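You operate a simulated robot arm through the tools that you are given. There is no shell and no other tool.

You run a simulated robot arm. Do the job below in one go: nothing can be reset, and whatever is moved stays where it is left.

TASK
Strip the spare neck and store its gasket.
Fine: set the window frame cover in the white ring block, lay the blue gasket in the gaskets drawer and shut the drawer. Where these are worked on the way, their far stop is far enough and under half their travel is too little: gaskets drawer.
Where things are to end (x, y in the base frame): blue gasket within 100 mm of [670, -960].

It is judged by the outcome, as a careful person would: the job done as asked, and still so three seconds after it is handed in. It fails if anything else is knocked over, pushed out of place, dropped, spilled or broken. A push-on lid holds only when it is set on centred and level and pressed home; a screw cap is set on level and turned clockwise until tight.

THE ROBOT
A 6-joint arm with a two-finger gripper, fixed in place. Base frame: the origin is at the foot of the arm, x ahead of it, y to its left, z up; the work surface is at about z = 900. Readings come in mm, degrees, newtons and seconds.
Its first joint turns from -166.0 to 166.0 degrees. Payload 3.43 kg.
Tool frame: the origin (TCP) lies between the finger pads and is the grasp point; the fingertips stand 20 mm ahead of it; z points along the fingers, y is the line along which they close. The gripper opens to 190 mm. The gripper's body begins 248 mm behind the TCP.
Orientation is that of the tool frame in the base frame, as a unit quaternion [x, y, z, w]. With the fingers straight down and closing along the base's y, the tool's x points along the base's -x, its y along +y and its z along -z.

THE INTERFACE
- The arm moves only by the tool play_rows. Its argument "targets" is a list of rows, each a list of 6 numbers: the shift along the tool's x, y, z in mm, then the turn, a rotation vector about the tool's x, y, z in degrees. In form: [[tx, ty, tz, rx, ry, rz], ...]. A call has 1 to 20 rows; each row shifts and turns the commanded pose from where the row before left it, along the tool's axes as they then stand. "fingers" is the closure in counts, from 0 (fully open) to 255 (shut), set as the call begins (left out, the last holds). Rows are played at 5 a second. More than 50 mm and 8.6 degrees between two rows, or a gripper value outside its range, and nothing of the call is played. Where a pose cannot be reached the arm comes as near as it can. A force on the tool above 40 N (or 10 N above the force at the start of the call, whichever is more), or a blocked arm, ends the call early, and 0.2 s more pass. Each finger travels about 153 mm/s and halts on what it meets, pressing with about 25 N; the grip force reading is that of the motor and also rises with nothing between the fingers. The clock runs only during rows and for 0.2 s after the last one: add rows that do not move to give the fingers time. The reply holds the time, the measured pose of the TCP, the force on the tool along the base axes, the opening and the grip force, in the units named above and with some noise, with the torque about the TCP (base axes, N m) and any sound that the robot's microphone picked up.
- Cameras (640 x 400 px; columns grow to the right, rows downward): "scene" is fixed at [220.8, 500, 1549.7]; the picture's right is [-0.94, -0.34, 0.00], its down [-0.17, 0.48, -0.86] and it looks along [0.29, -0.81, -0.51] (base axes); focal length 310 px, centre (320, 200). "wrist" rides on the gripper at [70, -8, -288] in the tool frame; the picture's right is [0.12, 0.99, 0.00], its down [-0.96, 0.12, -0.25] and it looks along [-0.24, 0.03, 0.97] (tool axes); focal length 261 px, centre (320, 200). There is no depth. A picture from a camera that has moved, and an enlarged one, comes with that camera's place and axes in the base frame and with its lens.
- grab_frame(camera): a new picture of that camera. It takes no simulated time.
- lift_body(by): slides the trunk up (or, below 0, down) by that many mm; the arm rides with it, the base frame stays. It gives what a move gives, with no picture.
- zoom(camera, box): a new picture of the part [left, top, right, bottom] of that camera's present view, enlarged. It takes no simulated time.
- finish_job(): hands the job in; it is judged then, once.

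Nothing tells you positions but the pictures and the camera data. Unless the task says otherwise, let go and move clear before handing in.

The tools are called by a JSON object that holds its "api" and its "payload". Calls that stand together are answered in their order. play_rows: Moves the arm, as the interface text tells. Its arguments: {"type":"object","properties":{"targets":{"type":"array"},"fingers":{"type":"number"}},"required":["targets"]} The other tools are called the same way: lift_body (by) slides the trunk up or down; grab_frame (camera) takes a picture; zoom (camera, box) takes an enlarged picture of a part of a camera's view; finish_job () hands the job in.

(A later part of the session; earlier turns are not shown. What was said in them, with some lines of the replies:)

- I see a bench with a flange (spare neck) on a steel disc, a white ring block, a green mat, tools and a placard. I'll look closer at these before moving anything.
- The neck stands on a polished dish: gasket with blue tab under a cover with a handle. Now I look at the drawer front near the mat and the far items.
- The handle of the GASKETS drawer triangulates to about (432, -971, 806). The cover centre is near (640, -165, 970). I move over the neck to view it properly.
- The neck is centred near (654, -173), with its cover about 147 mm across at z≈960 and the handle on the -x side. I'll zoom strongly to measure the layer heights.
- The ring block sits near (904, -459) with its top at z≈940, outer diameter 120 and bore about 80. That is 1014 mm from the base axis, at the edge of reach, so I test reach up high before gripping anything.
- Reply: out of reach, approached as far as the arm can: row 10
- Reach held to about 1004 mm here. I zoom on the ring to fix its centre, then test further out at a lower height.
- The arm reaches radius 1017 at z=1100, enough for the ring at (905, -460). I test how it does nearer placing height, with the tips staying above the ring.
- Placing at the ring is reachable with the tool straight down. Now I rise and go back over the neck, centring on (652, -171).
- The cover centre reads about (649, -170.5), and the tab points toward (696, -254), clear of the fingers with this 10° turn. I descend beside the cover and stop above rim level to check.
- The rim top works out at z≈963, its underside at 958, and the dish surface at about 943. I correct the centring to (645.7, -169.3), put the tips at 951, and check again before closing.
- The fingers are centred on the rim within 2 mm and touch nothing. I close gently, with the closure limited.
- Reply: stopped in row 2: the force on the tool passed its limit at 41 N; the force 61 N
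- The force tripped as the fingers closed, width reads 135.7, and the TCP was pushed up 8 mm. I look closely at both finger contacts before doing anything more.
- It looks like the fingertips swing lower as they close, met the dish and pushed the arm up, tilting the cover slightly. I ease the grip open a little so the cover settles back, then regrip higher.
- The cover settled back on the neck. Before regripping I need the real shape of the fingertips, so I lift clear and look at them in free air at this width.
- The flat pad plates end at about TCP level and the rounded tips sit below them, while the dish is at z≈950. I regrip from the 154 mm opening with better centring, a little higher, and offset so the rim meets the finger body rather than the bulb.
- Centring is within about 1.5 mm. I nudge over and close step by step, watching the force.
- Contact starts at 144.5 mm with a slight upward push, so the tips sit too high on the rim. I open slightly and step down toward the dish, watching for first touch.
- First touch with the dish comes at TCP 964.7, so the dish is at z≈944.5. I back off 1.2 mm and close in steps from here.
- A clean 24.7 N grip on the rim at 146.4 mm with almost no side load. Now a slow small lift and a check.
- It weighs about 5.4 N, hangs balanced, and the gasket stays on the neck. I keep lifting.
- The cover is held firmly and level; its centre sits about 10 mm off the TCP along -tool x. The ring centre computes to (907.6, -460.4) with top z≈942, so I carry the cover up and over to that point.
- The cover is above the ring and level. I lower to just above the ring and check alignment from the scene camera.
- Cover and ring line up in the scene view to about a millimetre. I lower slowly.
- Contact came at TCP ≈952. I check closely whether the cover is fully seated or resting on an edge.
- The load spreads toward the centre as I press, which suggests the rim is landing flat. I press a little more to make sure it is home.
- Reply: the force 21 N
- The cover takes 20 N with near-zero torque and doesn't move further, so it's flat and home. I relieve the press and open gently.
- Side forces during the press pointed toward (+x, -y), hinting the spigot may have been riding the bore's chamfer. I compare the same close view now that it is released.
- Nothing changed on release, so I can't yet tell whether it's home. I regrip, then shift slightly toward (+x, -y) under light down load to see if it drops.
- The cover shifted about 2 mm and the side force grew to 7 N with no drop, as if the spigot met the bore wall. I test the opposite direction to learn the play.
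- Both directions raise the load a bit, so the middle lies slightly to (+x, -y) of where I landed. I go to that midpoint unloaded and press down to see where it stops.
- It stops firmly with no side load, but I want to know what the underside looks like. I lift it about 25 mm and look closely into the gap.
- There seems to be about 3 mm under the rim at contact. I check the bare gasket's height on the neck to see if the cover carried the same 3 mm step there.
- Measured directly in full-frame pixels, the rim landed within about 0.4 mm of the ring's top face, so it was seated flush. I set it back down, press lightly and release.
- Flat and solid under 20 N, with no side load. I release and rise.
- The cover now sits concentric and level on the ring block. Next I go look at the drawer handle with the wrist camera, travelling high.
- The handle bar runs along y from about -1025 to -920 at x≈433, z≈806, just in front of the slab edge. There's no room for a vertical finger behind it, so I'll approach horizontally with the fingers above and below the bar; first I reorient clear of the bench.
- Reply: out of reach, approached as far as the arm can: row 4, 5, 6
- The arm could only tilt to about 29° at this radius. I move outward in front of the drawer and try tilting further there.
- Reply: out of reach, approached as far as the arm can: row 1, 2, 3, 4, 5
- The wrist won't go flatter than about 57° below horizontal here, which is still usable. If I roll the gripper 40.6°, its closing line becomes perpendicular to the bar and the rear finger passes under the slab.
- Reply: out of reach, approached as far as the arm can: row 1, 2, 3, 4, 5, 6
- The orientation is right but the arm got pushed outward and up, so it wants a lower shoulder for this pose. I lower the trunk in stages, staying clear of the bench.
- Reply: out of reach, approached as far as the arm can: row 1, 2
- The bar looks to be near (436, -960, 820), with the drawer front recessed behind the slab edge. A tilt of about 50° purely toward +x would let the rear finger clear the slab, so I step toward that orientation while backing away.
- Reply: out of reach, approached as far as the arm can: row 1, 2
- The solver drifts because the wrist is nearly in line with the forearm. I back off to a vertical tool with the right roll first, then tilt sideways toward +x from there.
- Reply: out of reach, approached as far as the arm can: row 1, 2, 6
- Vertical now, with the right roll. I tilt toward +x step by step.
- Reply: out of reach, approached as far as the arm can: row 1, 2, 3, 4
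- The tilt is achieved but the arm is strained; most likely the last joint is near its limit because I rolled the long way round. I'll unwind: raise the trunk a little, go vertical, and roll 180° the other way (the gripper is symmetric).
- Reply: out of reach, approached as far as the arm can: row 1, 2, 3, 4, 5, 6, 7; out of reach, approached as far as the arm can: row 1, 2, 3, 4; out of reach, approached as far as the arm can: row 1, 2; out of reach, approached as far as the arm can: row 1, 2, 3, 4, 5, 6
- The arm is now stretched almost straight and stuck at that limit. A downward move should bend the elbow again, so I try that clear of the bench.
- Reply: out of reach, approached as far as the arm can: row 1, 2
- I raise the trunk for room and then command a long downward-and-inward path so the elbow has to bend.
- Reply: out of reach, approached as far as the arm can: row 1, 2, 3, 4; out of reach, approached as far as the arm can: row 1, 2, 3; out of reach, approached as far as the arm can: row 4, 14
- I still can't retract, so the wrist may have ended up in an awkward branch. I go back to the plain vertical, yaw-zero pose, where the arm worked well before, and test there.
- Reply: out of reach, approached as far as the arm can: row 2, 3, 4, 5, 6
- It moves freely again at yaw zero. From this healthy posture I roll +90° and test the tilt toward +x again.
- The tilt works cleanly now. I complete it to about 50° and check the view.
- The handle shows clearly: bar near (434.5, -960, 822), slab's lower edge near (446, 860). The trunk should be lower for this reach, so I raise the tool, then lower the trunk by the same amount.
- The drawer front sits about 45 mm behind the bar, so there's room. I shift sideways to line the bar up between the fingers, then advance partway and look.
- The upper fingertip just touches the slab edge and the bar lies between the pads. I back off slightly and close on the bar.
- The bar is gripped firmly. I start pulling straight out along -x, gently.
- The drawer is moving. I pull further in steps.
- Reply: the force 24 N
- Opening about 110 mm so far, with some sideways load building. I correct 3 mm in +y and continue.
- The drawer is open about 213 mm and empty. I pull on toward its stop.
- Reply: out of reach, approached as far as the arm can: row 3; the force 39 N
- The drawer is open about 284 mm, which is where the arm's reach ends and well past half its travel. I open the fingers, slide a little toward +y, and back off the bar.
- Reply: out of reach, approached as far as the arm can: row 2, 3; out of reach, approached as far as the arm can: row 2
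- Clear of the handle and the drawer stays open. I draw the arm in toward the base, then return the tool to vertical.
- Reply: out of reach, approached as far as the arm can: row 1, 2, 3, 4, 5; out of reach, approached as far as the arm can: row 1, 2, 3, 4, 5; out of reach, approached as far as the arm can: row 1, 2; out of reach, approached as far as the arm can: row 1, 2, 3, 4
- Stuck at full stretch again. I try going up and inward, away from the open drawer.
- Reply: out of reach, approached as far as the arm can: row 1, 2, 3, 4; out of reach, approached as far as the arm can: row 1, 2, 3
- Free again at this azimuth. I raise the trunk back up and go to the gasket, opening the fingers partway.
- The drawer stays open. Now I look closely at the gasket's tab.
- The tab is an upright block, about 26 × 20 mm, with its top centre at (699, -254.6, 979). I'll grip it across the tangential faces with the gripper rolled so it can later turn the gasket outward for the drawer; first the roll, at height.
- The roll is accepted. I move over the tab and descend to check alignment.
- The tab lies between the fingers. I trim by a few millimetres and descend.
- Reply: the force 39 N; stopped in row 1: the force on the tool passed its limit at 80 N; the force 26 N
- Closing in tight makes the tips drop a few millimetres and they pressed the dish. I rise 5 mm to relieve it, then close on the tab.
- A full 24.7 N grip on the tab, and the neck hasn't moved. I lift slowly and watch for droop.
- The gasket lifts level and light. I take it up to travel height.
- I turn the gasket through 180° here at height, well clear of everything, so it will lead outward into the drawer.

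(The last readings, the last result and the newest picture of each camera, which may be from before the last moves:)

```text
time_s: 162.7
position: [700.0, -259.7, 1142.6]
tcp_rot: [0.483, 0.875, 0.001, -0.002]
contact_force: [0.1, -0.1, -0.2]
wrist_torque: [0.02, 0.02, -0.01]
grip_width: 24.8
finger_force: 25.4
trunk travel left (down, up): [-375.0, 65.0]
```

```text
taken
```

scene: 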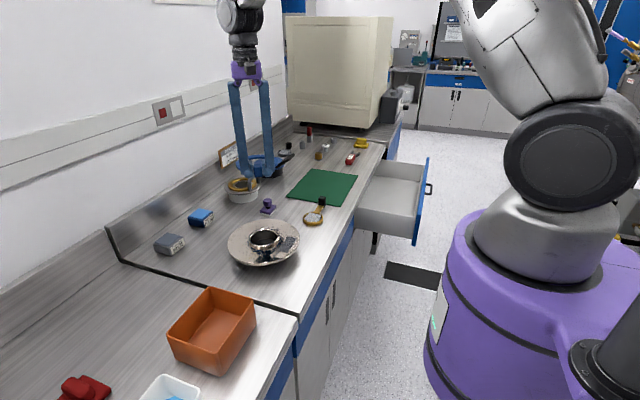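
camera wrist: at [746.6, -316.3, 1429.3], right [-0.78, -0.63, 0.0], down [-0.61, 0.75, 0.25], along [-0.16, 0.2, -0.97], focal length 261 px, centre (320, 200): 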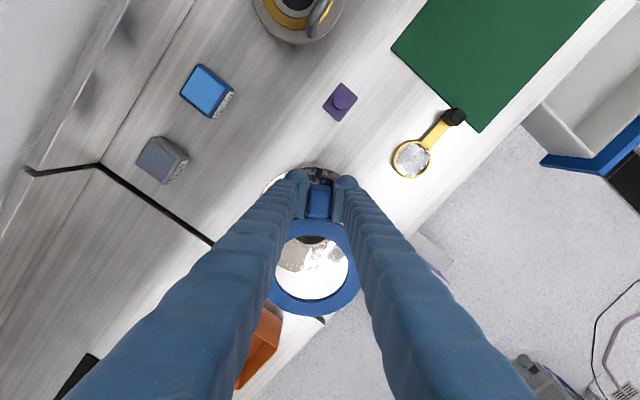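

{"api": "play_rows", "payload": {"targets": [[-16.65, -41.4, 0, 0, 0, 0], [-16.65, -41.4, 0, 0, 0, 0], [-16.65, -41.4, 0, 0, 0, 0], [-16.65, -41.4, 0, 0, 0, 0], [-16.65, -41.4, 0, 0, 0, 0], [-16.65, -41.4, 0, 0, 0, 0], [-16.65, -41.4, 0, 0, 0, 0], [-16.65, -41.4, 0, 0, 0, 0], [-16.65, -41.4, 0, 0, 0, 0], [-16.65, -41.4, 0, 0, 0, 0], [-16.65, -41.4, 0, 0, 0, 0], [-16.65, -41.4, 0, 0, 0, 0], [-16.65, -41.4, 0, 0, 0, 0], [-16.65, -41.4, 0, 0, 0, 0], [-16.65, -41.4, 0, 0, 0, 0], [-16.65, -41.4, 0, 0, 0, 0], [0, 0, 0, 0, 0, 0], [0, 0, 0, 0, 0, 0]]}}

{"api": "grab_frame", "payload": {"camera": "wrist"}}

{"api": "grab_frame", "payload": {"camera": "scene"}}

```text
time_s: 166.5
position: [280.9, -838.7, 1144.0]
tcp_rot: [0.482, 0.876, 0.002, -0.003]
contact_force: [1.0, 0.6, -0.3]
wrist_torque: [-0.04, 0.01, 0.03]
grip_width: 24.6
finger_force: 25.3
trunk travel left (down, up): [-375.0, 65.0]
```

```text
taken
camera wrist: at [237.8, -784.9, 1430.5], right [0.78, 0.63, 0.0], down [0.61, -0.75, 0.24], along [0.15, -0.19, -0.97], focal length 261 px, centre (320, 200)
```

wrist: 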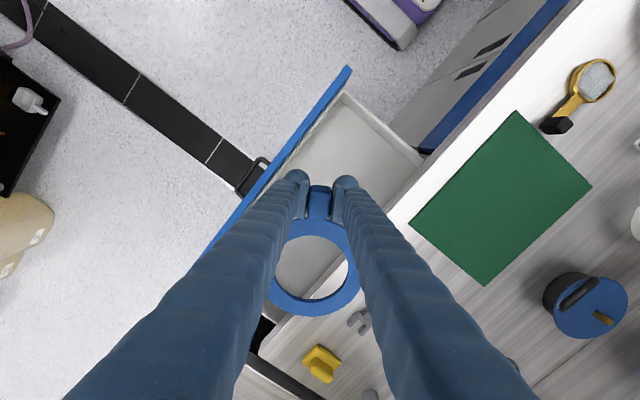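

```text
taken
```

scene: 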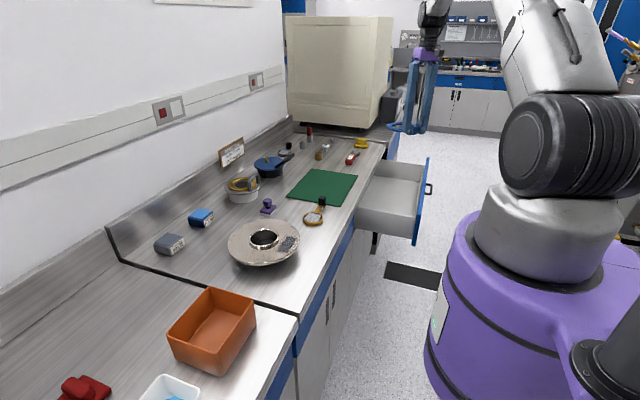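

The gasket hangs right over the open drawer with over 30 mm clearance to its front wall and to the slab. I lower it in stages.

{"api": "play_rows", "payload": {"targets": [[0, 0, 45, 0, 0, 0], [0, 0, 45, 0, 0, 0], [0, 0, 45, 0, 0, 0], [0, 0, 45, 0, 0, 0], [0, 0, 45, 0, 0, 0], [0, 0, 0, 0, 0, 0]]}}

{"api": "grab_frame", "payload": {"camera": "wrist"}}

{"api": "zoom", "payload": {"camera": "scene", "box": [330, 110, 450, 250]}}

```text
time_s: 167.9
position: [281.1, -836.5, 915.6]
tcp_rot: [0.482, 0.876, 0.001, -0.002]
contact_force: [-0.6, 0.1, 0.5]
wrist_torque: [0.06, 0.02, 0.02]
grip_width: 24.7
finger_force: 24.6
trunk travel left (down, up): [-375.0, 65.0]
```

```text
taken
camera wrist: at [237.6, -783.7, 1203.9], right [0.78, 0.63, 0.0], down [0.61, -0.75, 0.24], along [0.15, -0.19, -0.97], focal length 261 px, centre (320, 200)
```

wrist: 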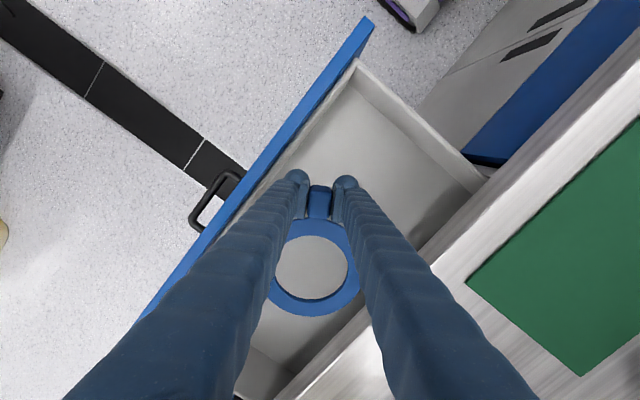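

```text
2.86 times, centred on (390, 180) of scene
camera zoom: at [220.8, 500.0, 1549.7], right [-0.94, -0.34, 0.0], down [-0.17, 0.48, -0.86], along [0.29, -0.81, -0.51], focal length 886 px, centre (120, 257)
```

zoom: 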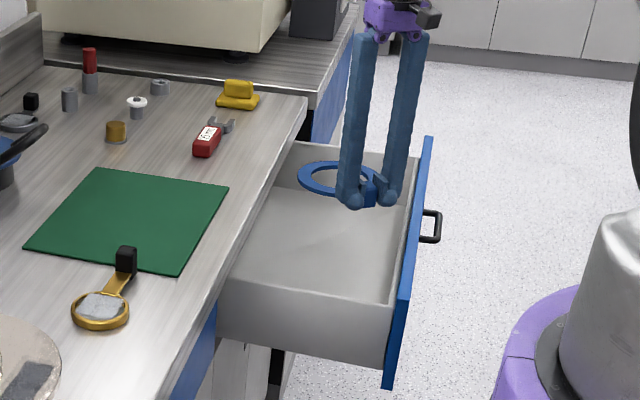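

{"api": "play_rows", "payload": {"targets": [[0, 0, 40, 0, 0, 0], [0, 0, 35, 0, 0, 0], [0, 0, 0, 0, 0, 0]]}}

{"api": "grab_frame", "payload": {"camera": "wrist"}}

{"api": "zoom", "payload": {"camera": "scene", "box": [360, 130, 440, 220]}}

```text
time_s: 168.7
position: [280.6, -835.4, 842.6]
tcp_rot: [0.483, 0.876, 0.001, -0.002]
contact_force: [0.3, 0.9, -1.0]
wrist_torque: [0.0, 0.0, -0.02]
grip_width: 24.9
finger_force: 25.0
trunk travel left (down, up): [-375.0, 65.0]
```

```text
taken
camera wrist: at [237.0, -782.8, 1129.2], right [0.78, 0.63, 0.0], down [0.61, -0.75, 0.24], along [0.15, -0.19, -0.97], focal length 261 px, centre (320, 200)
```

wrist: 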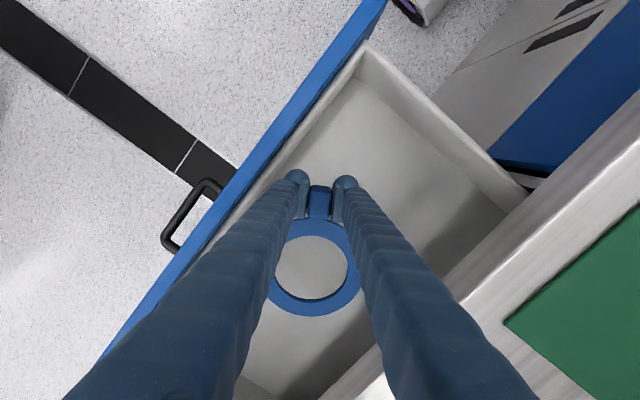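

```text
4.44 times, centred on (400, 175) of scene
camera zoom: at [220.8, 500.0, 1549.7], right [-0.94, -0.34, 0.0], down [-0.17, 0.48, -0.86], along [0.29, -0.81, -0.51], focal length 1378 px, centre (-36, 311)
```

zoom: 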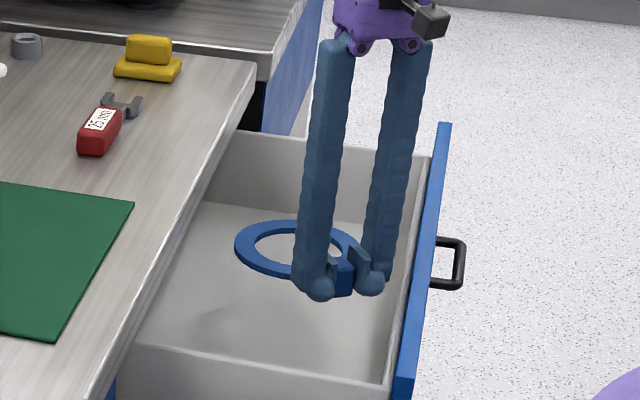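

The gasket is below the drawer walls' top. I lower more slowly toward the floor.

{"api": "play_rows", "payload": {"targets": [[0, 0, 10, 0, 0, 0], [0, 0, 10, 0, 0, 0], [0, 0, 0, 0, 0, 0]]}}

{"api": "play_rows", "payload": {"targets": [[0, 0, 5, 0, 0, 0], [0, 0, 5, 0, 0, 0], [0, 0, 0, 0, 0, 0]]}}

{"api": "zoom", "payload": {"camera": "scene", "box": [360, 130, 440, 220]}}

```text
time_s: 169.5
position: [280.0, -836.4, 821.5]
tcp_rot: [0.483, 0.876, 0.002, -0.002]
contact_force: [0.8, -0.1, -0.7]
wrist_torque: [0.04, 0.02, 0.03]
grip_width: 24.8
finger_force: 24.5
trunk travel left (down, up): [-375.0, 65.0]
```

```text
time_s: 170.3
position: [280.3, -837.1, 812.2]
tcp_rot: [0.483, 0.876, 0.002, -0.002]
contact_force: [0.9, 0.3, -0.9]
wrist_torque: [0.04, 0.03, 0.03]
grip_width: 24.5
finger_force: 25.1
trunk travel left (down, up): [-375.0, 65.0]
```

```text
4.44 times, centred on (400, 175) of scene
camera zoom: at [220.8, 500.0, 1549.7], right [-0.94, -0.34, 0.0], down [-0.17, 0.48, -0.86], along [0.29, -0.81, -0.51], focal length 1378 px, centre (-36, 311)
```

zoom: 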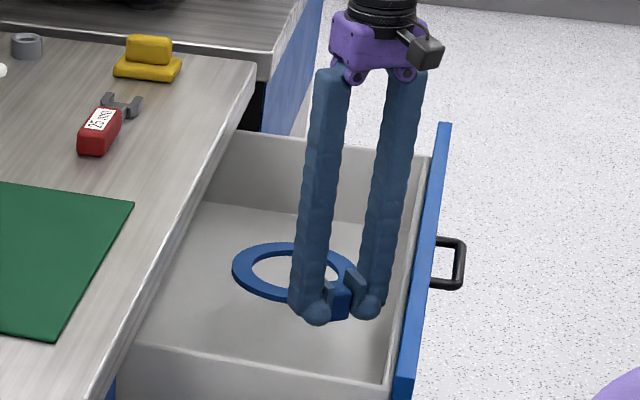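

{"api": "play_rows", "payload": {"targets": [[0, 0, 12, 0, 0, 0], [0, 0, 12, 0, 0, 0], [0, 0, 12, 0, 0, 0], [0, 0, 10, 0, 0, 0], [0, 0, 0, 0, 0, 0]]}}

{"api": "zoom", "payload": {"camera": "scene", "box": [360, 130, 440, 220]}}

{"api": "play_rows", "payload": {"targets": [[0, 0, 4, 0, 0, 0], [0, 0, 4, 0, 0, 0], [0, 0, 0, 0, 0, 0]]}}

```text
time_s: 171.5
position: [281.1, -835.8, 766.8]
tcp_rot: [0.482, 0.876, 0.002, -0.002]
contact_force: [0.6, -0.2, 0.1]
wrist_torque: [0.04, 0.01, -0.02]
grip_width: 24.8
finger_force: 24.7
trunk travel left (down, up): [-375.0, 65.0]
```

```text
4.44 times, centred on (400, 175) of scene
camera zoom: at [220.8, 500.0, 1549.7], right [-0.94, -0.34, 0.0], down [-0.17, 0.48, -0.86], along [0.29, -0.81, -0.51], focal length 1378 px, centre (-36, 311)
```

zoom: 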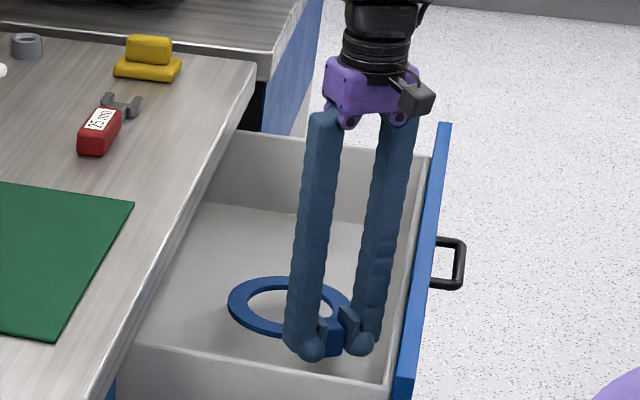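

```text
time_s: 172.3
position: [279.8, -835.2, 759.0]
tcp_rot: [0.483, 0.876, 0.002, -0.002]
contact_force: [0.3, -0.4, -0.8]
wrist_torque: [0.08, 0.06, 0.0]
grip_width: 24.7
finger_force: 25.0
trunk travel left (down, up): [-375.0, 65.0]
```

{"api": "play_rows", "payload": {"targets": [[0, 0, 4, 0, 0, 0], [0, 0, 3, 0, 0, 0], [0, 0, 0, 0, 0, 0]]}}

{"api": "play_rows", "payload": {"targets": [[0, 0, 3, 0, 0, 0], [0, 0, 3, 0, 0, 0], [0, 0, 0, 0, 0, 0]]}}

{"api": "play_rows", "payload": {"targets": [[0, 0, 2, 0, 0, 0], [0, 0, 2, 0, 0, 0], [0, 0, 0, 0, 0, 0]]}}

{"api": "zoom", "payload": {"camera": "scene", "box": [360, 130, 440, 220]}}

```text
time_s: 173.1
position: [280.2, -836.2, 752.2]
tcp_rot: [0.482, 0.876, 0.001, -0.002]
contact_force: [-0.2, 0.3, -0.2]
wrist_torque: [0.04, -0.01, -0.04]
grip_width: 24.7
finger_force: 24.7
trunk travel left (down, up): [-375.0, 65.0]
```

```text
time_s: 173.9
position: [280.5, -836.3, 745.6]
tcp_rot: [0.482, 0.876, 0.001, -0.003]
contact_force: [0.2, -1.0, -0.5]
wrist_torque: [0.03, 0.02, -0.01]
grip_width: 24.8
finger_force: 24.8
trunk travel left (down, up): [-375.0, 65.0]
```

```text
time_s: 174.7
position: [281.0, -833.9, 740.4]
tcp_rot: [0.483, 0.876, 0.001, -0.001]
contact_force: [0.0, -0.1, -0.9]
wrist_torque: [0.05, 0.01, -0.01]
grip_width: 24.8
finger_force: 25.2
trunk travel left (down, up): [-375.0, 65.0]
```

```text
4.44 times, centred on (400, 175) of scene
camera zoom: at [220.8, 500.0, 1549.7], right [-0.94, -0.34, 0.0], down [-0.17, 0.48, -0.86], along [0.29, -0.81, -0.51], focal length 1378 px, centre (-36, 311)
```

zoom: 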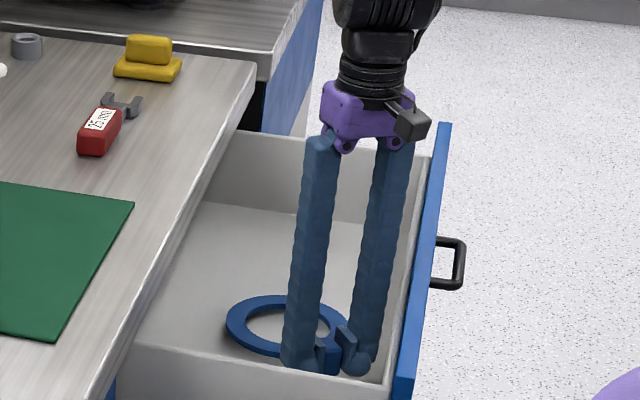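

{"api": "play_rows", "payload": {"targets": [[0, 0, 2, 0, 0, 0], [0, 0, 2, 0, 0, 0], [0, 0, 0, 0, 0, 0]]}}

{"api": "play_rows", "payload": {"targets": [[0, 0, 2, 0, 0, 0], [0, 0, 0, 0, 0, 0]]}}

{"api": "play_rows", "payload": {"targets": [[0, 0, 2, 0, 0, 0], [0, 0, 0, 0, 0, 0]]}}

{"api": "zoom", "payload": {"camera": "scene", "box": [380, 175, 430, 220]}}

```text
time_s: 175.5
position: [280.5, -835.6, 737.8]
tcp_rot: [0.483, 0.876, 0.001, -0.002]
contact_force: [0.2, -0.1, -1.1]
wrist_torque: [0.01, 0.07, -0.01]
grip_width: 24.3
finger_force: 24.7
trunk travel left (down, up): [-375.0, 65.0]
```

```text
time_s: 176.1
position: [280.4, -835.7, 735.0]
tcp_rot: [0.483, 0.876, 0.001, -0.002]
contact_force: [0.0, -0.9, -1.2]
wrist_torque: [0.02, 0.02, 0.01]
grip_width: 24.6
finger_force: 24.8
trunk travel left (down, up): [-375.0, 65.0]
```

```text
time_s: 176.7
position: [279.6, -837.3, 731.9]
tcp_rot: [0.483, 0.876, 0.001, -0.002]
contact_force: [0.5, 0.1, 0.1]
wrist_torque: [0.07, 0.06, -0.04]
grip_width: 24.6
finger_force: 25.4
trunk travel left (down, up): [-375.0, 65.0]
```

```text
8.89 times, centred on (405, 198) of scene
camera zoom: at [220.8, 500.0, 1549.7], right [-0.94, -0.34, 0.0], down [-0.17, 0.48, -0.86], along [0.29, -0.81, -0.51], focal length 2756 px, centre (-436, 222)
```

zoom: 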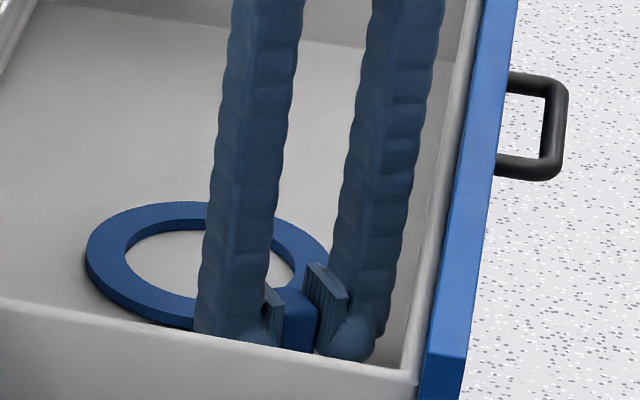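

{"api": "play_rows", "payload": {"targets": [[0, 0, 1.5, 0, 0, 0], [0, 0, 0, 0, 0, 0]]}}

{"api": "play_rows", "payload": {"targets": [[0, 0, 1.5, 0, 0, 0], [0, 0, 0, 0, 0, 0]]}}

{"api": "play_rows", "payload": {"targets": [[0, 0, 1.5, 0, 0, 0], [0, 0, 0, 0, 0, 0]]}}

{"api": "zoom", "payload": {"camera": "scene", "box": [380, 175, 430, 220]}}

```text
time_s: 177.3
position: [279.9, -836.7, 732.7]
tcp_rot: [0.483, 0.876, 0.001, -0.003]
contact_force: [-1.3, 0.5, 1.9]
wrist_torque: [-0.4, -0.25, -0.07]
grip_width: 24.8
finger_force: 25.1
trunk travel left (down, up): [-375.0, 65.0]
```

```text
time_s: 177.9
position: [279.9, -835.5, 729.7]
tcp_rot: [0.482, 0.876, 0.001, -0.002]
contact_force: [-0.9, 1.2, 1.6]
wrist_torque: [-0.34, -0.22, -0.02]
grip_width: 24.8
finger_force: 25.0
trunk travel left (down, up): [-375.0, 65.0]
```

```text
time_s: 178.5
position: [280.4, -835.7, 728.7]
tcp_rot: [0.482, 0.876, 0.001, -0.002]
contact_force: [-0.9, -0.1, 3.6]
wrist_torque: [-0.36, -0.24, -0.03]
grip_width: 24.8
finger_force: 25.1
trunk travel left (down, up): [-375.0, 65.0]
```

```text
8.89 times, centred on (405, 198) of scene
camera zoom: at [220.8, 500.0, 1549.7], right [-0.94, -0.34, 0.0], down [-0.17, 0.48, -0.86], along [0.29, -0.81, -0.51], focal length 2756 px, centre (-436, 222)
```

zoom: 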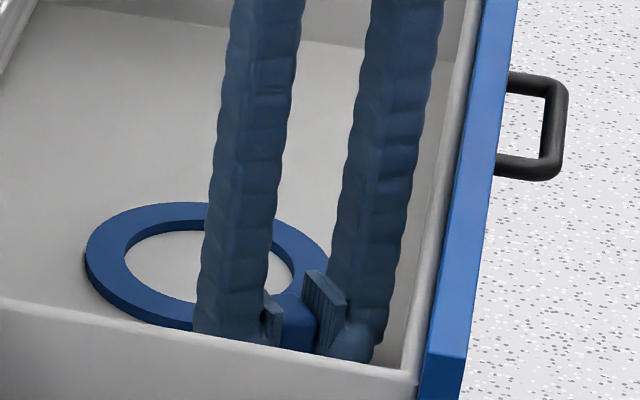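

The gasket rests on the drawer floor. I open the fingers gently and rise straight up.

{"api": "play_rows", "payload": {"targets": [[0, 0, 0, 0, 0, 0], [0, 0, 0, 0, 0, 0]], "fingers": 210}}

{"api": "play_rows", "payload": {"targets": [[0, 0, 0, 0, 0, 0], [0, 0, 0, 0, 0, 0], [0, 0, -10, 0, 0, 0], [0, 0, -20, 0, 0, 0], [0, 0, -30, 0, 0, 0], [0, 0, 0, 0, 0, 0]], "fingers": 190}}

{"api": "grab_frame", "payload": {"camera": "wrist"}}

{"api": "zoom", "payload": {"camera": "scene", "box": [360, 130, 440, 220]}}

```text
time_s: 179.1
position: [280.6, -835.0, 728.3]
tcp_rot: [0.482, 0.876, 0.001, -0.001]
contact_force: [-0.9, 0.8, -0.1]
wrist_torque: [0.0, 0.01, 0.02]
grip_width: 33.3
finger_force: 0.0
trunk travel left (down, up): [-375.0, 65.0]
```

```text
time_s: 180.5
position: [280.4, -834.0, 788.2]
tcp_rot: [0.483, 0.876, 0.001, -0.003]
contact_force: [-0.2, 0.2, 0.8]
wrist_torque: [-0.05, 0.06, -0.02]
grip_width: 48.6
finger_force: 0.0
trunk travel left (down, up): [-375.0, 65.0]
```

```text
taken
camera wrist: at [236.6, -781.9, 1076.5], right [0.78, 0.63, 0.0], down [0.61, -0.75, 0.24], along [0.15, -0.19, -0.97], focal length 261 px, centre (320, 200)
```

wrist: 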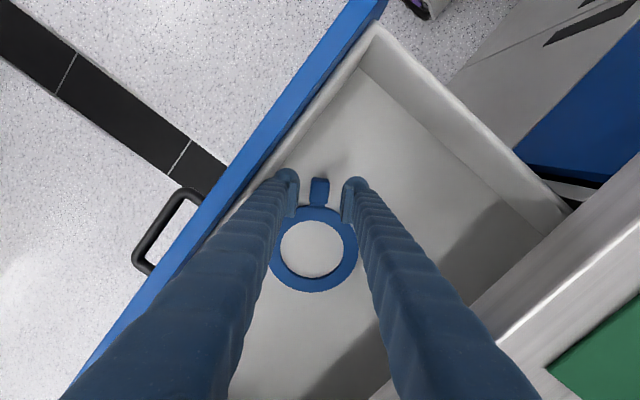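

```text
4.44 times, centred on (400, 175) of scene
camera zoom: at [220.8, 500.0, 1549.7], right [-0.94, -0.34, 0.0], down [-0.17, 0.48, -0.86], along [0.29, -0.81, -0.51], focal length 1378 px, centre (-36, 311)
```

zoom: 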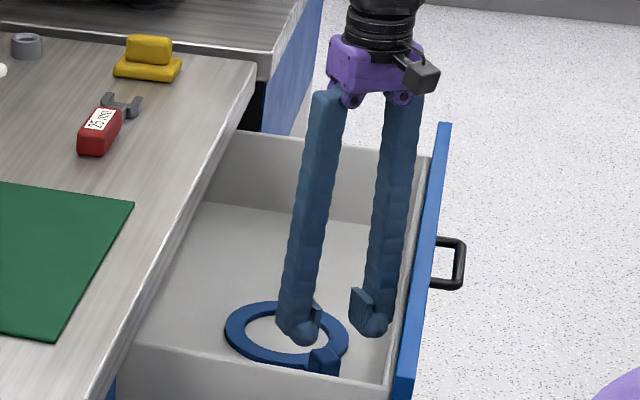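

The gasket lies flat in the drawer at about (334, -921), which becomes roughly (619, -921) when shut. I rise out, close the fingers, and set up to push the handle bar from in front.

{"api": "play_rows", "payload": {"targets": [[0, 0, -44, 0, 0, 0], [0, 0, -44, 0, 0, 0], [0, 0, -44, 0, 0, 0], [0, 0, -44, 0, 0, 0], [0, 0, -44, 0, 0, 0], [0, 0, -44, 0, 0, 0], [0, 0, 0, 0, 0, -7.2], [0, 0, 0, 0, 0, -7.2], [0, 0, 0, 0, 0, -7.2], [0, 0, 0, 0, 0, -7.2], [0, 0, 0, 0, 0, -7.2], [0, 0, 0, 0, 0, -7.2], [0, 0, 0, 0, 0, -7.2], [0, 0, 0, 0, 0, -7.2], [0, 0, 0, 0, 0, 0]], "fingers": 190}}

{"api": "play_rows", "payload": {"targets": [[38, -15, 0, 0, 0, 0], [38, -15, 0, 0, 0, 0], [38, -15, 0, 0, 0, 0], [38, -15, 0, 0, 0, 0], [38, -15, 0, 0, 0, 0], [0, 0, 0, 0, 0, 0]], "fingers": 255}}

{"api": "grab_frame", "payload": {"camera": "wrist"}}

{"api": "grab_frame", "payload": {"camera": "scene"}}

```text
time_s: 183.7
position: [280.6, -836.8, 1053.2]
tcp_rot: [0.0, 1.0, 0.003, -0.003]
contact_force: [0.1, -0.4, 0.0]
wrist_torque: [0.02, 0.01, 0.0]
grip_width: 48.2
finger_force: 0.0
trunk travel left (down, up): [-375.0, 65.0]
```

```text
time_s: 185.1
position: [92.3, -912.6, 1053.2]
tcp_rot: [0.002, 1.0, 0.002, -0.002]
contact_force: [-0.4, 0.3, -0.4]
wrist_torque: [0.03, 0.08, 0.0]
grip_width: 0.0
finger_force: 24.8
trunk travel left (down, up): [-375.0, 65.0]
```

```text
taken
camera wrist: at [22.8, -923.1, 1339.8], right [-0.12, 0.99, 0.0], down [0.96, 0.11, 0.24], along [0.24, 0.03, -0.97], focal length 261 px, centre (320, 200)
```

wrist: 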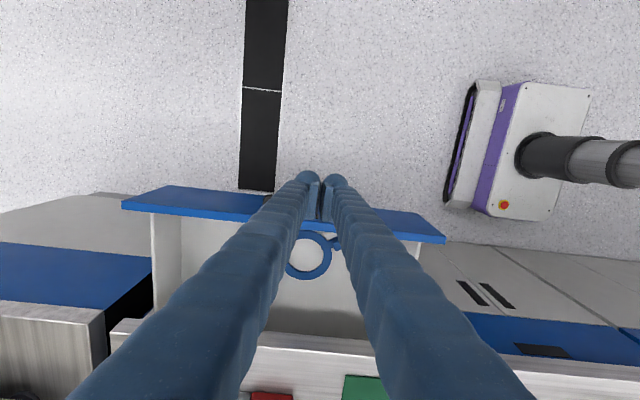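

```text
taken
```

scene: 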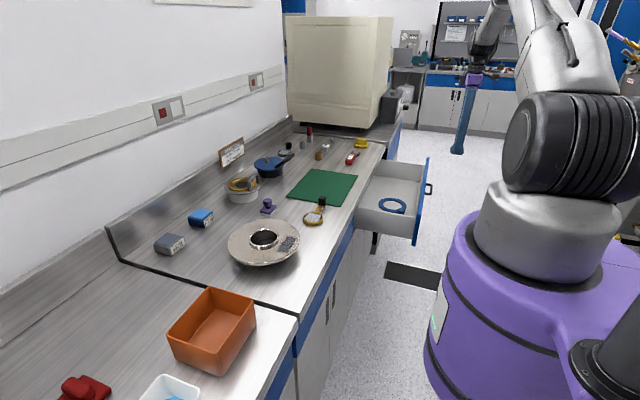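

{"api": "zoom", "payload": {"camera": "wrist", "box": [200, 150, 440, 300]}}

{"api": "zoom", "payload": {"camera": "scene", "box": [350, 130, 470, 250]}}

```text
2.67 times, centred on (320, 225) of wrist
camera zoom: at [22.8, -923.1, 1339.8], right [-0.12, 0.99, 0.0], down [0.96, 0.11, 0.24], along [0.24, 0.03, -0.97], focal length 695 px, centre (320, 133)
```

zoom: 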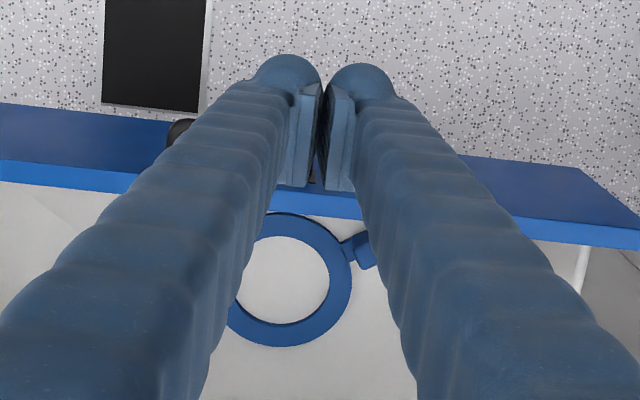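

```text
3.33 times, centred on (410, 190) of scene
camera zoom: at [220.8, 500.0, 1549.7], right [-0.94, -0.34, 0.0], down [-0.17, 0.48, -0.86], along [0.29, -0.81, -0.51], focal length 1034 px, centre (20, 233)
```

zoom: 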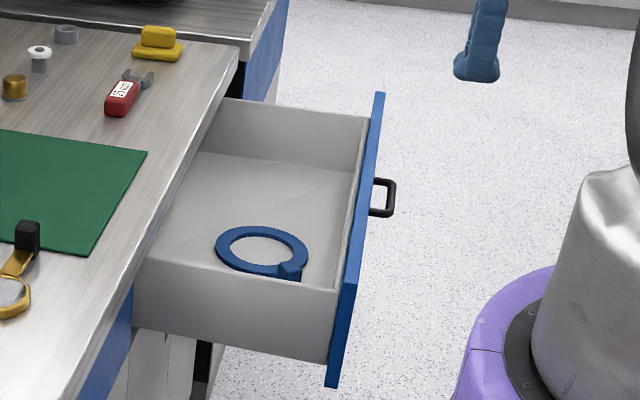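

{"api": "lift_body", "payload": {"by": -150}}

{"api": "play_rows", "payload": {"targets": [[0, -4, 30, 0, 0, 0], [0, 0, 30, 0, 0, 0], [0, 0, 28, 0, 0, 0], [0, 0, 0, 0, 0, 0]]}}

{"api": "zoom", "payload": {"camera": "wrist", "box": [200, 150, 440, 300]}}

{"api": "zoom", "payload": {"camera": "scene", "box": [370, 120, 490, 230]}}

```text
time_s: 186.8
position: [90.9, -912.9, 902.7]
tcp_rot: [0.001, 1.0, 0.002, -0.001]
contact_force: [0.1, -0.6, 0.1]
wrist_torque: [0.0, 0.01, -0.03]
grip_width: 0.0
finger_force: 24.7
trunk travel left (down, up): [-225.0, 215.0]
```

```text
time_s: 187.8
position: [89.9, -917.2, 815.7]
tcp_rot: [0.0, 1.0, 0.002, -0.003]
contact_force: [0.9, -0.2, -0.2]
wrist_torque: [0.07, 0.0, 0.0]
grip_width: 0.0
finger_force: 24.7
trunk travel left (down, up): [-225.0, 215.0]
```

```text
2.67 times, centred on (320, 225) of wrist
camera zoom: at [21.3, -926.8, 1102.2], right [-0.12, 0.99, 0.0], down [0.96, 0.11, 0.24], along [0.24, 0.03, -0.97], focal length 695 px, centre (320, 133)
```

zoom: 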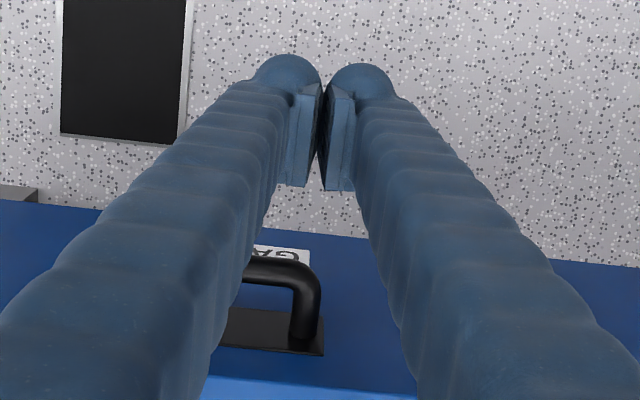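

```text
3.64 times, centred on (430, 175) of scene
camera zoom: at [220.8, 500.0, 1549.7], right [-0.94, -0.34, 0.0], down [-0.17, 0.48, -0.86], along [0.29, -0.81, -0.51], focal length 1127 px, centre (-80, 291)
```

zoom: 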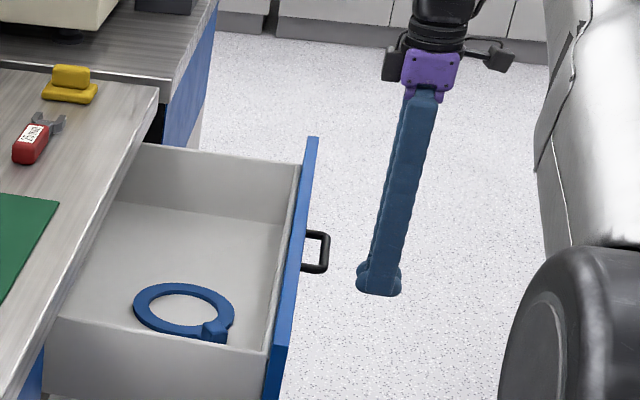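

I line up on the bar at y≈-927 and start pushing it in.

{"api": "play_rows", "payload": {"targets": [[-10, -10, 0, 0, 0, 0], [-15, 0, 0, 0, 0, 0], [-10, 0, 0, 0, 0, 0], [-10, 0, 0, 0, 0, 0], [0, 0, 0, 0, 0, 0]]}}

{"api": "zoom", "payload": {"camera": "wrist", "box": [200, 150, 440, 300]}}

{"api": "zoom", "payload": {"camera": "scene", "box": [370, 120, 490, 230]}}

```text
time_s: 189.0
position: [135.8, -925.6, 814.5]
tcp_rot: [0.001, 1.0, 0.003, -0.003]
contact_force: [0.2, 0.3, 0.5]
wrist_torque: [0.01, 0.0, -0.02]
grip_width: 0.3
finger_force: 25.1
trunk travel left (down, up): [-225.0, 215.0]
```

```text
2.67 times, centred on (320, 225) of wrist
camera zoom: at [66.6, -936.4, 1101.7], right [-0.12, 0.99, 0.0], down [0.96, 0.11, 0.24], along [0.24, 0.03, -0.97], focal length 695 px, centre (320, 133)
```

zoom: 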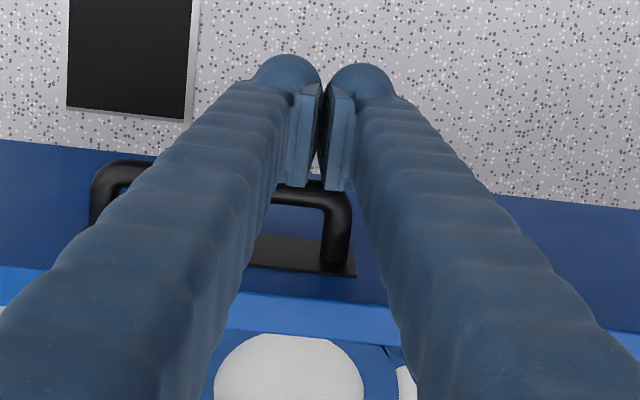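

```text
3.64 times, centred on (430, 175) of scene
camera zoom: at [220.8, 500.0, 1549.7], right [-0.94, -0.34, 0.0], down [-0.17, 0.48, -0.86], along [0.29, -0.81, -0.51], focal length 1127 px, centre (-80, 291)
```

zoom: 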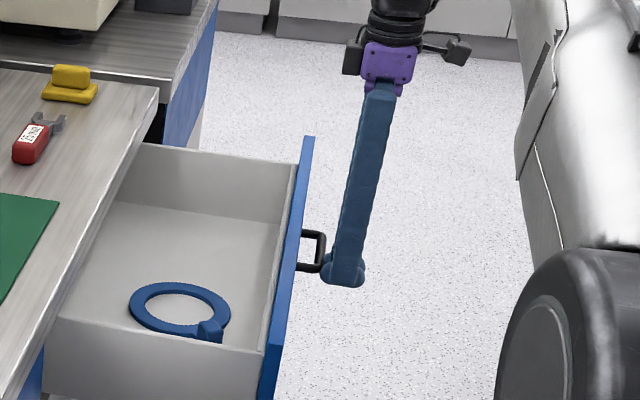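

Contact made, the drawer is starting to move. I push on steadily.

{"api": "play_rows", "payload": {"targets": [[-8, 0, 0, 0, 0, 0], [-12, 0, 0, 0, 0, 0], [-14, 0, 0, 0, 0, 0], [-14, 0, 0, 0, 0, 0], [-14, 0, 0, 0, 0, 0], [-14, 0, 0, 0, 0, 0], [-14, 0, 0, 0, 0, 0], [-12, 0, 0, 0, 0, 0], [-8, 0, 0, 0, 0, 0], [0, 0, 0, 0, 0, 0]]}}

{"api": "zoom", "payload": {"camera": "scene", "box": [340, 120, 460, 230]}}

```text
time_s: 191.2
position: [247.6, -925.3, 814.5]
tcp_rot: [0.0, 1.0, 0.001, -0.003]
contact_force: [0.1, 0.2, 0.0]
wrist_torque: [0.01, 0.02, 0.0]
grip_width: 0.2
finger_force: 34.5
trunk travel left (down, up): [-225.0, 215.0]
```

```text
3.64 times, centred on (400, 175) of scene
camera zoom: at [220.8, 500.0, 1549.7], right [-0.94, -0.34, 0.0], down [-0.17, 0.48, -0.86], along [0.29, -0.81, -0.51], focal length 1127 px, centre (29, 291)
```

zoom: 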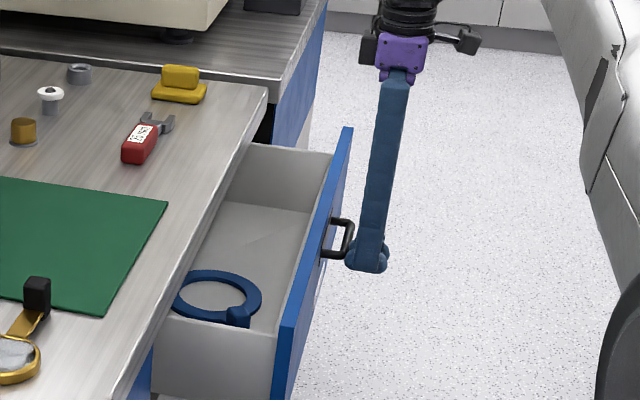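

{"api": "play_rows", "payload": {"targets": [[-8, 0, 0, 0, 0, 0], [-12, 0, 0, 0, 0, 0], [-14, 0, 0, 0, 0, 0], [-14, 0, 0, 0, 0, 0], [-14, 0, 0, 0, 0, 0], [-14, 0, 0, 0, 0, 0], [-14, 0, 0, 0, 0, 0], [-12, 0, 0, 0, 0, 0], [-8, 0, 0, 0, 0, 0], [0, 0, 0, 0, 0, 0]]}}

{"api": "zoom", "payload": {"camera": "scene", "box": [340, 120, 460, 230]}}

{"api": "grab_frame", "payload": {"camera": "wrist"}}

```text
time_s: 193.4
position: [357.1, -928.3, 813.7]
tcp_rot: [0.001, 1.0, 0.002, -0.001]
contact_force: [0.3, -0.5, -0.5]
wrist_torque: [0.0, 0.01, -0.06]
grip_width: 0.1
finger_force: 34.1
trunk travel left (down, up): [-225.0, 215.0]
```

```text
3.64 times, centred on (400, 175) of scene
camera zoom: at [220.8, 500.0, 1549.7], right [-0.94, -0.34, 0.0], down [-0.17, 0.48, -0.86], along [0.29, -0.81, -0.51], focal length 1127 px, centre (29, 291)
```

zoom: 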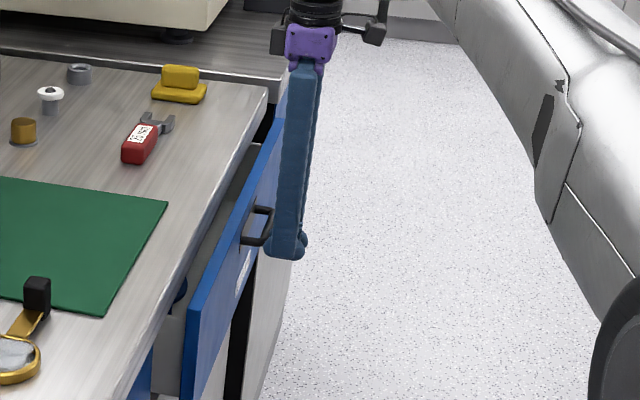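

```text
taken
camera wrist: at [287.2, -937.0, 1100.9], right [-0.12, 0.99, 0.0], down [0.96, 0.11, 0.24], along [0.24, 0.03, -0.97], focal length 261 px, centre (320, 200)
```

wrist: 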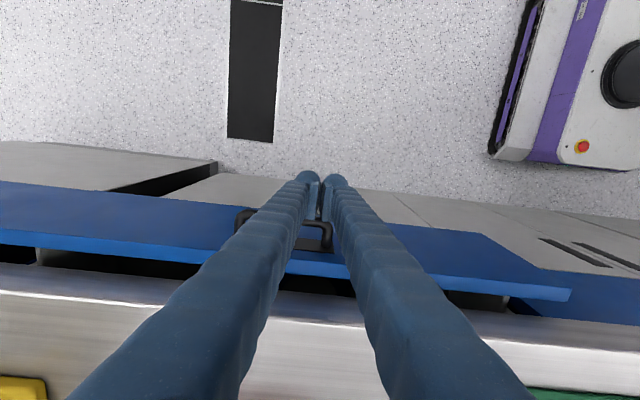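

{"api": "play_rows", "payload": {"targets": [[-8, 0, 0, 0, 0, 0], [-8, 0, 0, 0, 0, 0], [-8, 0, 0, 0, 0, 0], [-6, 0, 0, 0, 0, 0], [-5, 0, 0, 0, 0, 0], [0, 0, 0, 0, 0, 0]]}}

{"api": "zoom", "payload": {"camera": "scene", "box": [340, 130, 420, 220]}}

```text
time_s: 194.8
position: [392.1, -926.6, 814.0]
tcp_rot: [0.001, 1.0, 0.002, -0.001]
contact_force: [0.2, -1.1, 0.1]
wrist_torque: [0.02, 0.0, 0.03]
grip_width: 0.0
finger_force: 34.4
trunk travel left (down, up): [-225.0, 215.0]
```

```text
4.44 times, centred on (380, 175) of scene
camera zoom: at [220.8, 500.0, 1549.7], right [-0.94, -0.34, 0.0], down [-0.17, 0.48, -0.86], along [0.29, -0.81, -0.51], focal length 1378 px, centre (53, 311)
```

zoom: 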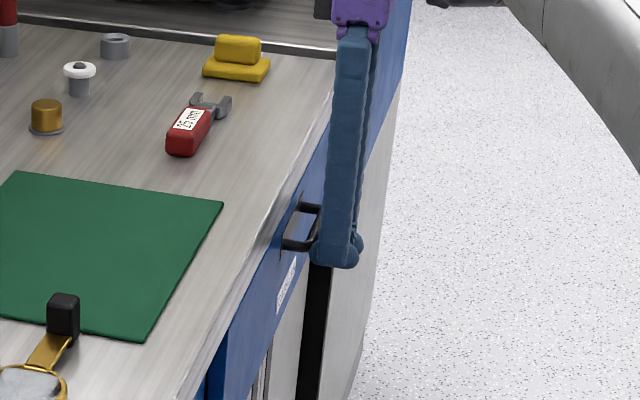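

{"api": "play_rows", "payload": {"targets": [[-4, 0, 0, 0, 0, 0], [-4, 0, 0, 0, 0, 0], [-4, 0, 0, 0, 0, 0], [0, 0, 0, 0, 0, 0]]}}

{"api": "play_rows", "payload": {"targets": [[-3, 0, 0, 0, 0, 0], [-3, 0, 0, 0, 0, 0], [0, 0, 0, 0, 0, 0]]}}

{"api": "zoom", "payload": {"camera": "scene", "box": [340, 130, 420, 220]}}

{"api": "zoom", "payload": {"camera": "wrist", "box": [200, 150, 440, 300]}}

```text
time_s: 195.8
position: [403.2, -927.3, 812.9]
tcp_rot: [0.001, 1.0, 0.003, -0.001]
contact_force: [0.6, 0.8, -1.1]
wrist_torque: [0.01, 0.02, 0.0]
grip_width: 0.0
finger_force: 34.5
trunk travel left (down, up): [-225.0, 215.0]
```

```text
time_s: 196.6
position: [409.0, -926.9, 813.3]
tcp_rot: [0.001, 1.0, 0.002, -0.002]
contact_force: [-0.1, 0.8, -0.3]
wrist_torque: [-0.01, -0.03, 0.01]
grip_width: 0.0
finger_force: 34.6
trunk travel left (down, up): [-225.0, 215.0]
```

```text
4.44 times, centred on (380, 175) of scene
camera zoom: at [220.8, 500.0, 1549.7], right [-0.94, -0.34, 0.0], down [-0.17, 0.48, -0.86], along [0.29, -0.81, -0.51], focal length 1378 px, centre (53, 311)
```

zoom: 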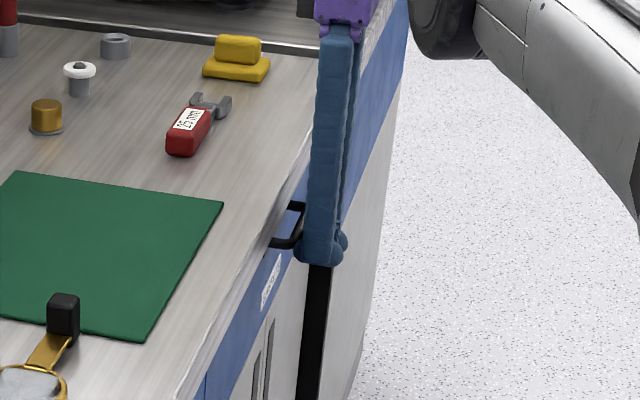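

```text
2.67 times, centred on (320, 225) of wrist
camera zoom: at [340.1, -937.0, 1100.3], right [-0.12, 0.99, 0.0], down [0.96, 0.11, 0.24], along [0.24, 0.03, -0.97], focal length 695 px, centre (320, 133)
```

zoom: 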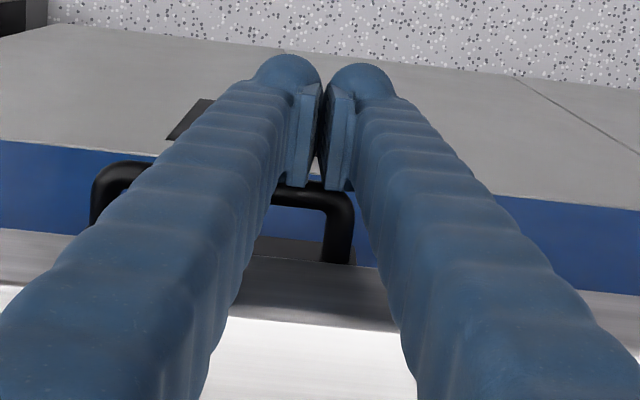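

{"api": "play_rows", "payload": {"targets": [[-2.5, 0, 0, 0, 0, 0], [-2.5, 0, 0, 0, 0, 0], [0, 0, 0, 0, 0, 0]]}}

{"api": "play_rows", "payload": {"targets": [[-2, 0, 0, 0, 0, 0], [-2, 0, 0, 0, 0, 0], [0, 0, 0, 0, 0, 0]]}}

{"api": "zoom", "payload": {"camera": "scene", "box": [350, 155, 400, 205]}}

```text
time_s: 197.4
position: [410.4, -926.0, 814.2]
tcp_rot: [0.001, 1.0, 0.003, -0.003]
contact_force: [-15.0, -3.3, -5.2]
wrist_torque: [-0.08, 0.17, -0.12]
grip_width: 6.1
finger_force: 34.1
trunk travel left (down, up): [-225.0, 215.0]
```

```text
time_s: 198.2
position: [411.8, -926.4, 813.2]
tcp_rot: [0.002, 1.0, 0.001, -0.004]
contact_force: [-8.9, 1.3, -0.2]
wrist_torque: [-0.08, 0.05, -0.05]
grip_width: 5.8
finger_force: 34.5
trunk travel left (down, up): [-225.0, 215.0]
stopped in row 3: the force on the tool passed its limit at 41 N (the readings are from after the stop); the commanded pose is now the measured one
```

```text
8.00 times, centred on (375, 180) of scene
camera zoom: at [220.8, 500.0, 1549.7], right [-0.94, -0.34, 0.0], down [-0.17, 0.48, -0.86], along [0.29, -0.81, -0.51], focal length 2480 px, centre (-120, 360)
```

zoom: 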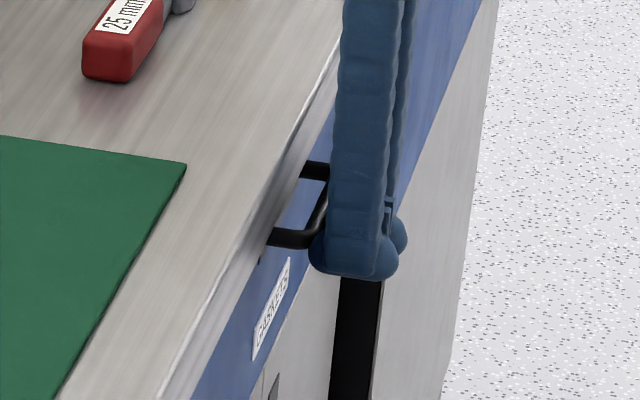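

The push met a firm stop and the handle matches its original shut position. I back away and check that it stays shut.

{"api": "play_rows", "payload": {"targets": [[10, 0, 0, 0, 0, 0], [20, 5, 0, 0, 0, 0], [30, 10, 0, 0, 0, 0], [30, 15, 0, 0, 0, 0], [0, 0, 0, 0, 0, 0]]}}

{"api": "zoom", "payload": {"camera": "scene", "box": [355, 160, 395, 210]}}

{"api": "grab_frame", "payload": {"camera": "wrist"}}

```text
time_s: 199.4
position: [323.5, -894.3, 812.9]
tcp_rot: [0.001, 1.0, 0.002, -0.004]
contact_force: [0.6, 0.5, 0.2]
wrist_torque: [-0.08, -0.03, 0.0]
grip_width: 0.0
finger_force: 34.0
trunk travel left (down, up): [-225.0, 215.0]
```

```text
8.00 times, centred on (375, 185) of scene
camera zoom: at [220.8, 500.0, 1549.7], right [-0.94, -0.34, 0.0], down [-0.17, 0.48, -0.86], along [0.29, -0.81, -0.51], focal length 2480 px, centre (-120, 320)
```

zoom: 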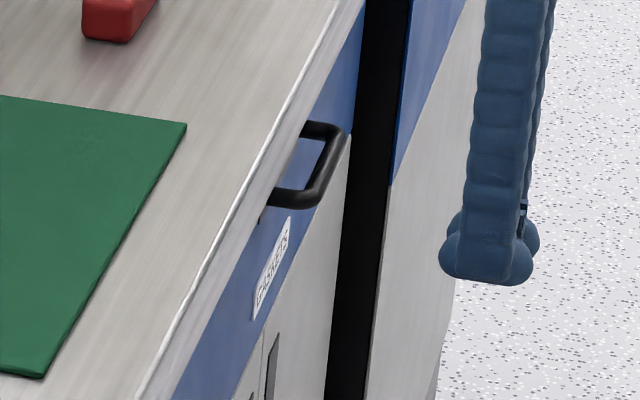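

```text
taken
camera wrist: at [255.8, -903.9, 1101.5], right [-0.12, 0.99, 0.0], down [0.96, 0.11, 0.24], along [0.24, 0.03, -0.97], focal length 261 px, centre (320, 200)
```

wrist: 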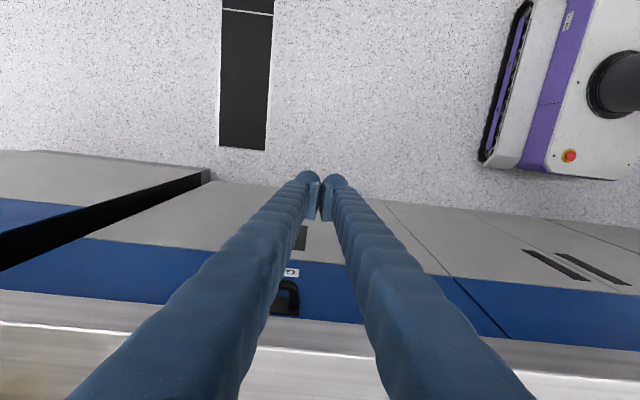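

The drawer front and handle look identical to the start, fully shut. I raise the arm clear and do a last check of the bench.

{"api": "play_rows", "payload": {"targets": [[0, 20, -40, 0, 0, 0], [0, 20, -45, 0, 0, 0], [0, 20, -45, 0, 0, 0], [0, 20, -45, 0, 0, 0], [0, 20, -45, 0, 0, 0], [0, 0, 0, 0, 0, 0]]}}

{"api": "grab_frame", "payload": {"camera": "scene"}}

{"api": "zoom", "payload": {"camera": "scene", "box": [205, 140, 345, 280]}}

{"api": "zoom", "payload": {"camera": "scene", "box": [232, 182, 262, 206]}}

```text
time_s: 200.8
position: [325.8, -795.2, 1035.2]
tcp_rot: [0.001, 1.0, 0.001, -0.004]
contact_force: [0.8, 0.5, -0.4]
wrist_torque: [-0.07, 0.0, 0.03]
grip_width: 0.1
finger_force: 34.5
trunk travel left (down, up): [-225.0, 215.0]
```

```text
taken
```

scene: 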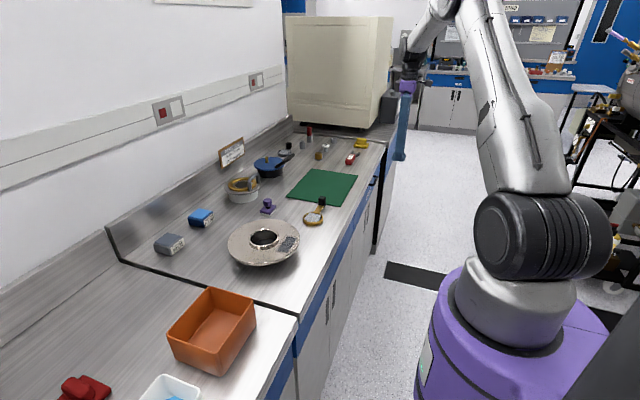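

```text
2.86 times, centred on (275, 210) of scene
camera zoom: at [220.8, 500.0, 1549.7], right [-0.94, -0.34, 0.0], down [-0.17, 0.48, -0.86], along [0.29, -0.81, -0.51], focal length 886 px, centre (449, 171)
```

zoom: 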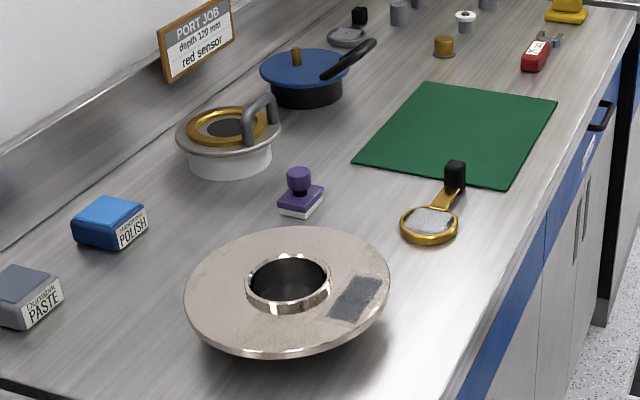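

```text
16.00 times, centred on (247, 194) of scene
camera zoom: at [220.8, 500.0, 1549.7], right [-0.94, -0.34, 0.0], down [-0.17, 0.48, -0.86], along [0.29, -0.81, -0.51], focal length 4961 px, centre (1488, 296)
```

zoom: 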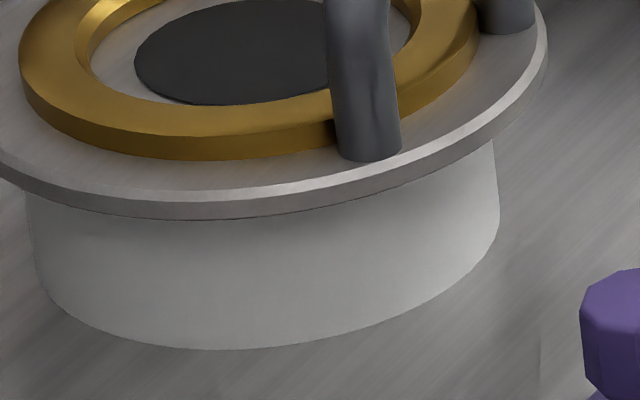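

Everything checks out: the cover sits level and centred on the white ring block, and the gasket is in the shut drawer. The neck and the other items are where they were, and the arm is clear, so I hand in the job.

{"api": "finish_job", "payload": {}}

```text
The job is handed in.
```

I've handed in the job: the cover is on the white ring block, and the blue gasket is in the gaskets drawer, which is shut.

- **Cover:** it sits centred and level on the ring block, pressed down to a firm stop. I couldn't see its underside. From the pictures, the rim sits within about 1.5 mm of the ring's top face.
- **Gasket:** I laid it flat in the open drawer. With the drawer shut it works out at about [619, -921], roughly 65 mm from the target. I can't see inside the closed drawer, so that position is calculated from how far the drawer travelled.
- **Drawer:** I opened it about 285 mm, the limit of the arm's reach and short of its far stop. Judging from its size, that is past half its travel, though I don't know the full travel. It closed firmly and looks the same as at the start.
- **First grip on the cover:** this slipped, tripped the force limit and briefly tilted the cover on the neck. It settled back, and the second grip held.
- **Picking up the gasket:** the fingertips pressed hard on the neck's dish, tripping the limit at 80 N. The neck looks unmoved, and so does everything else on the bench.
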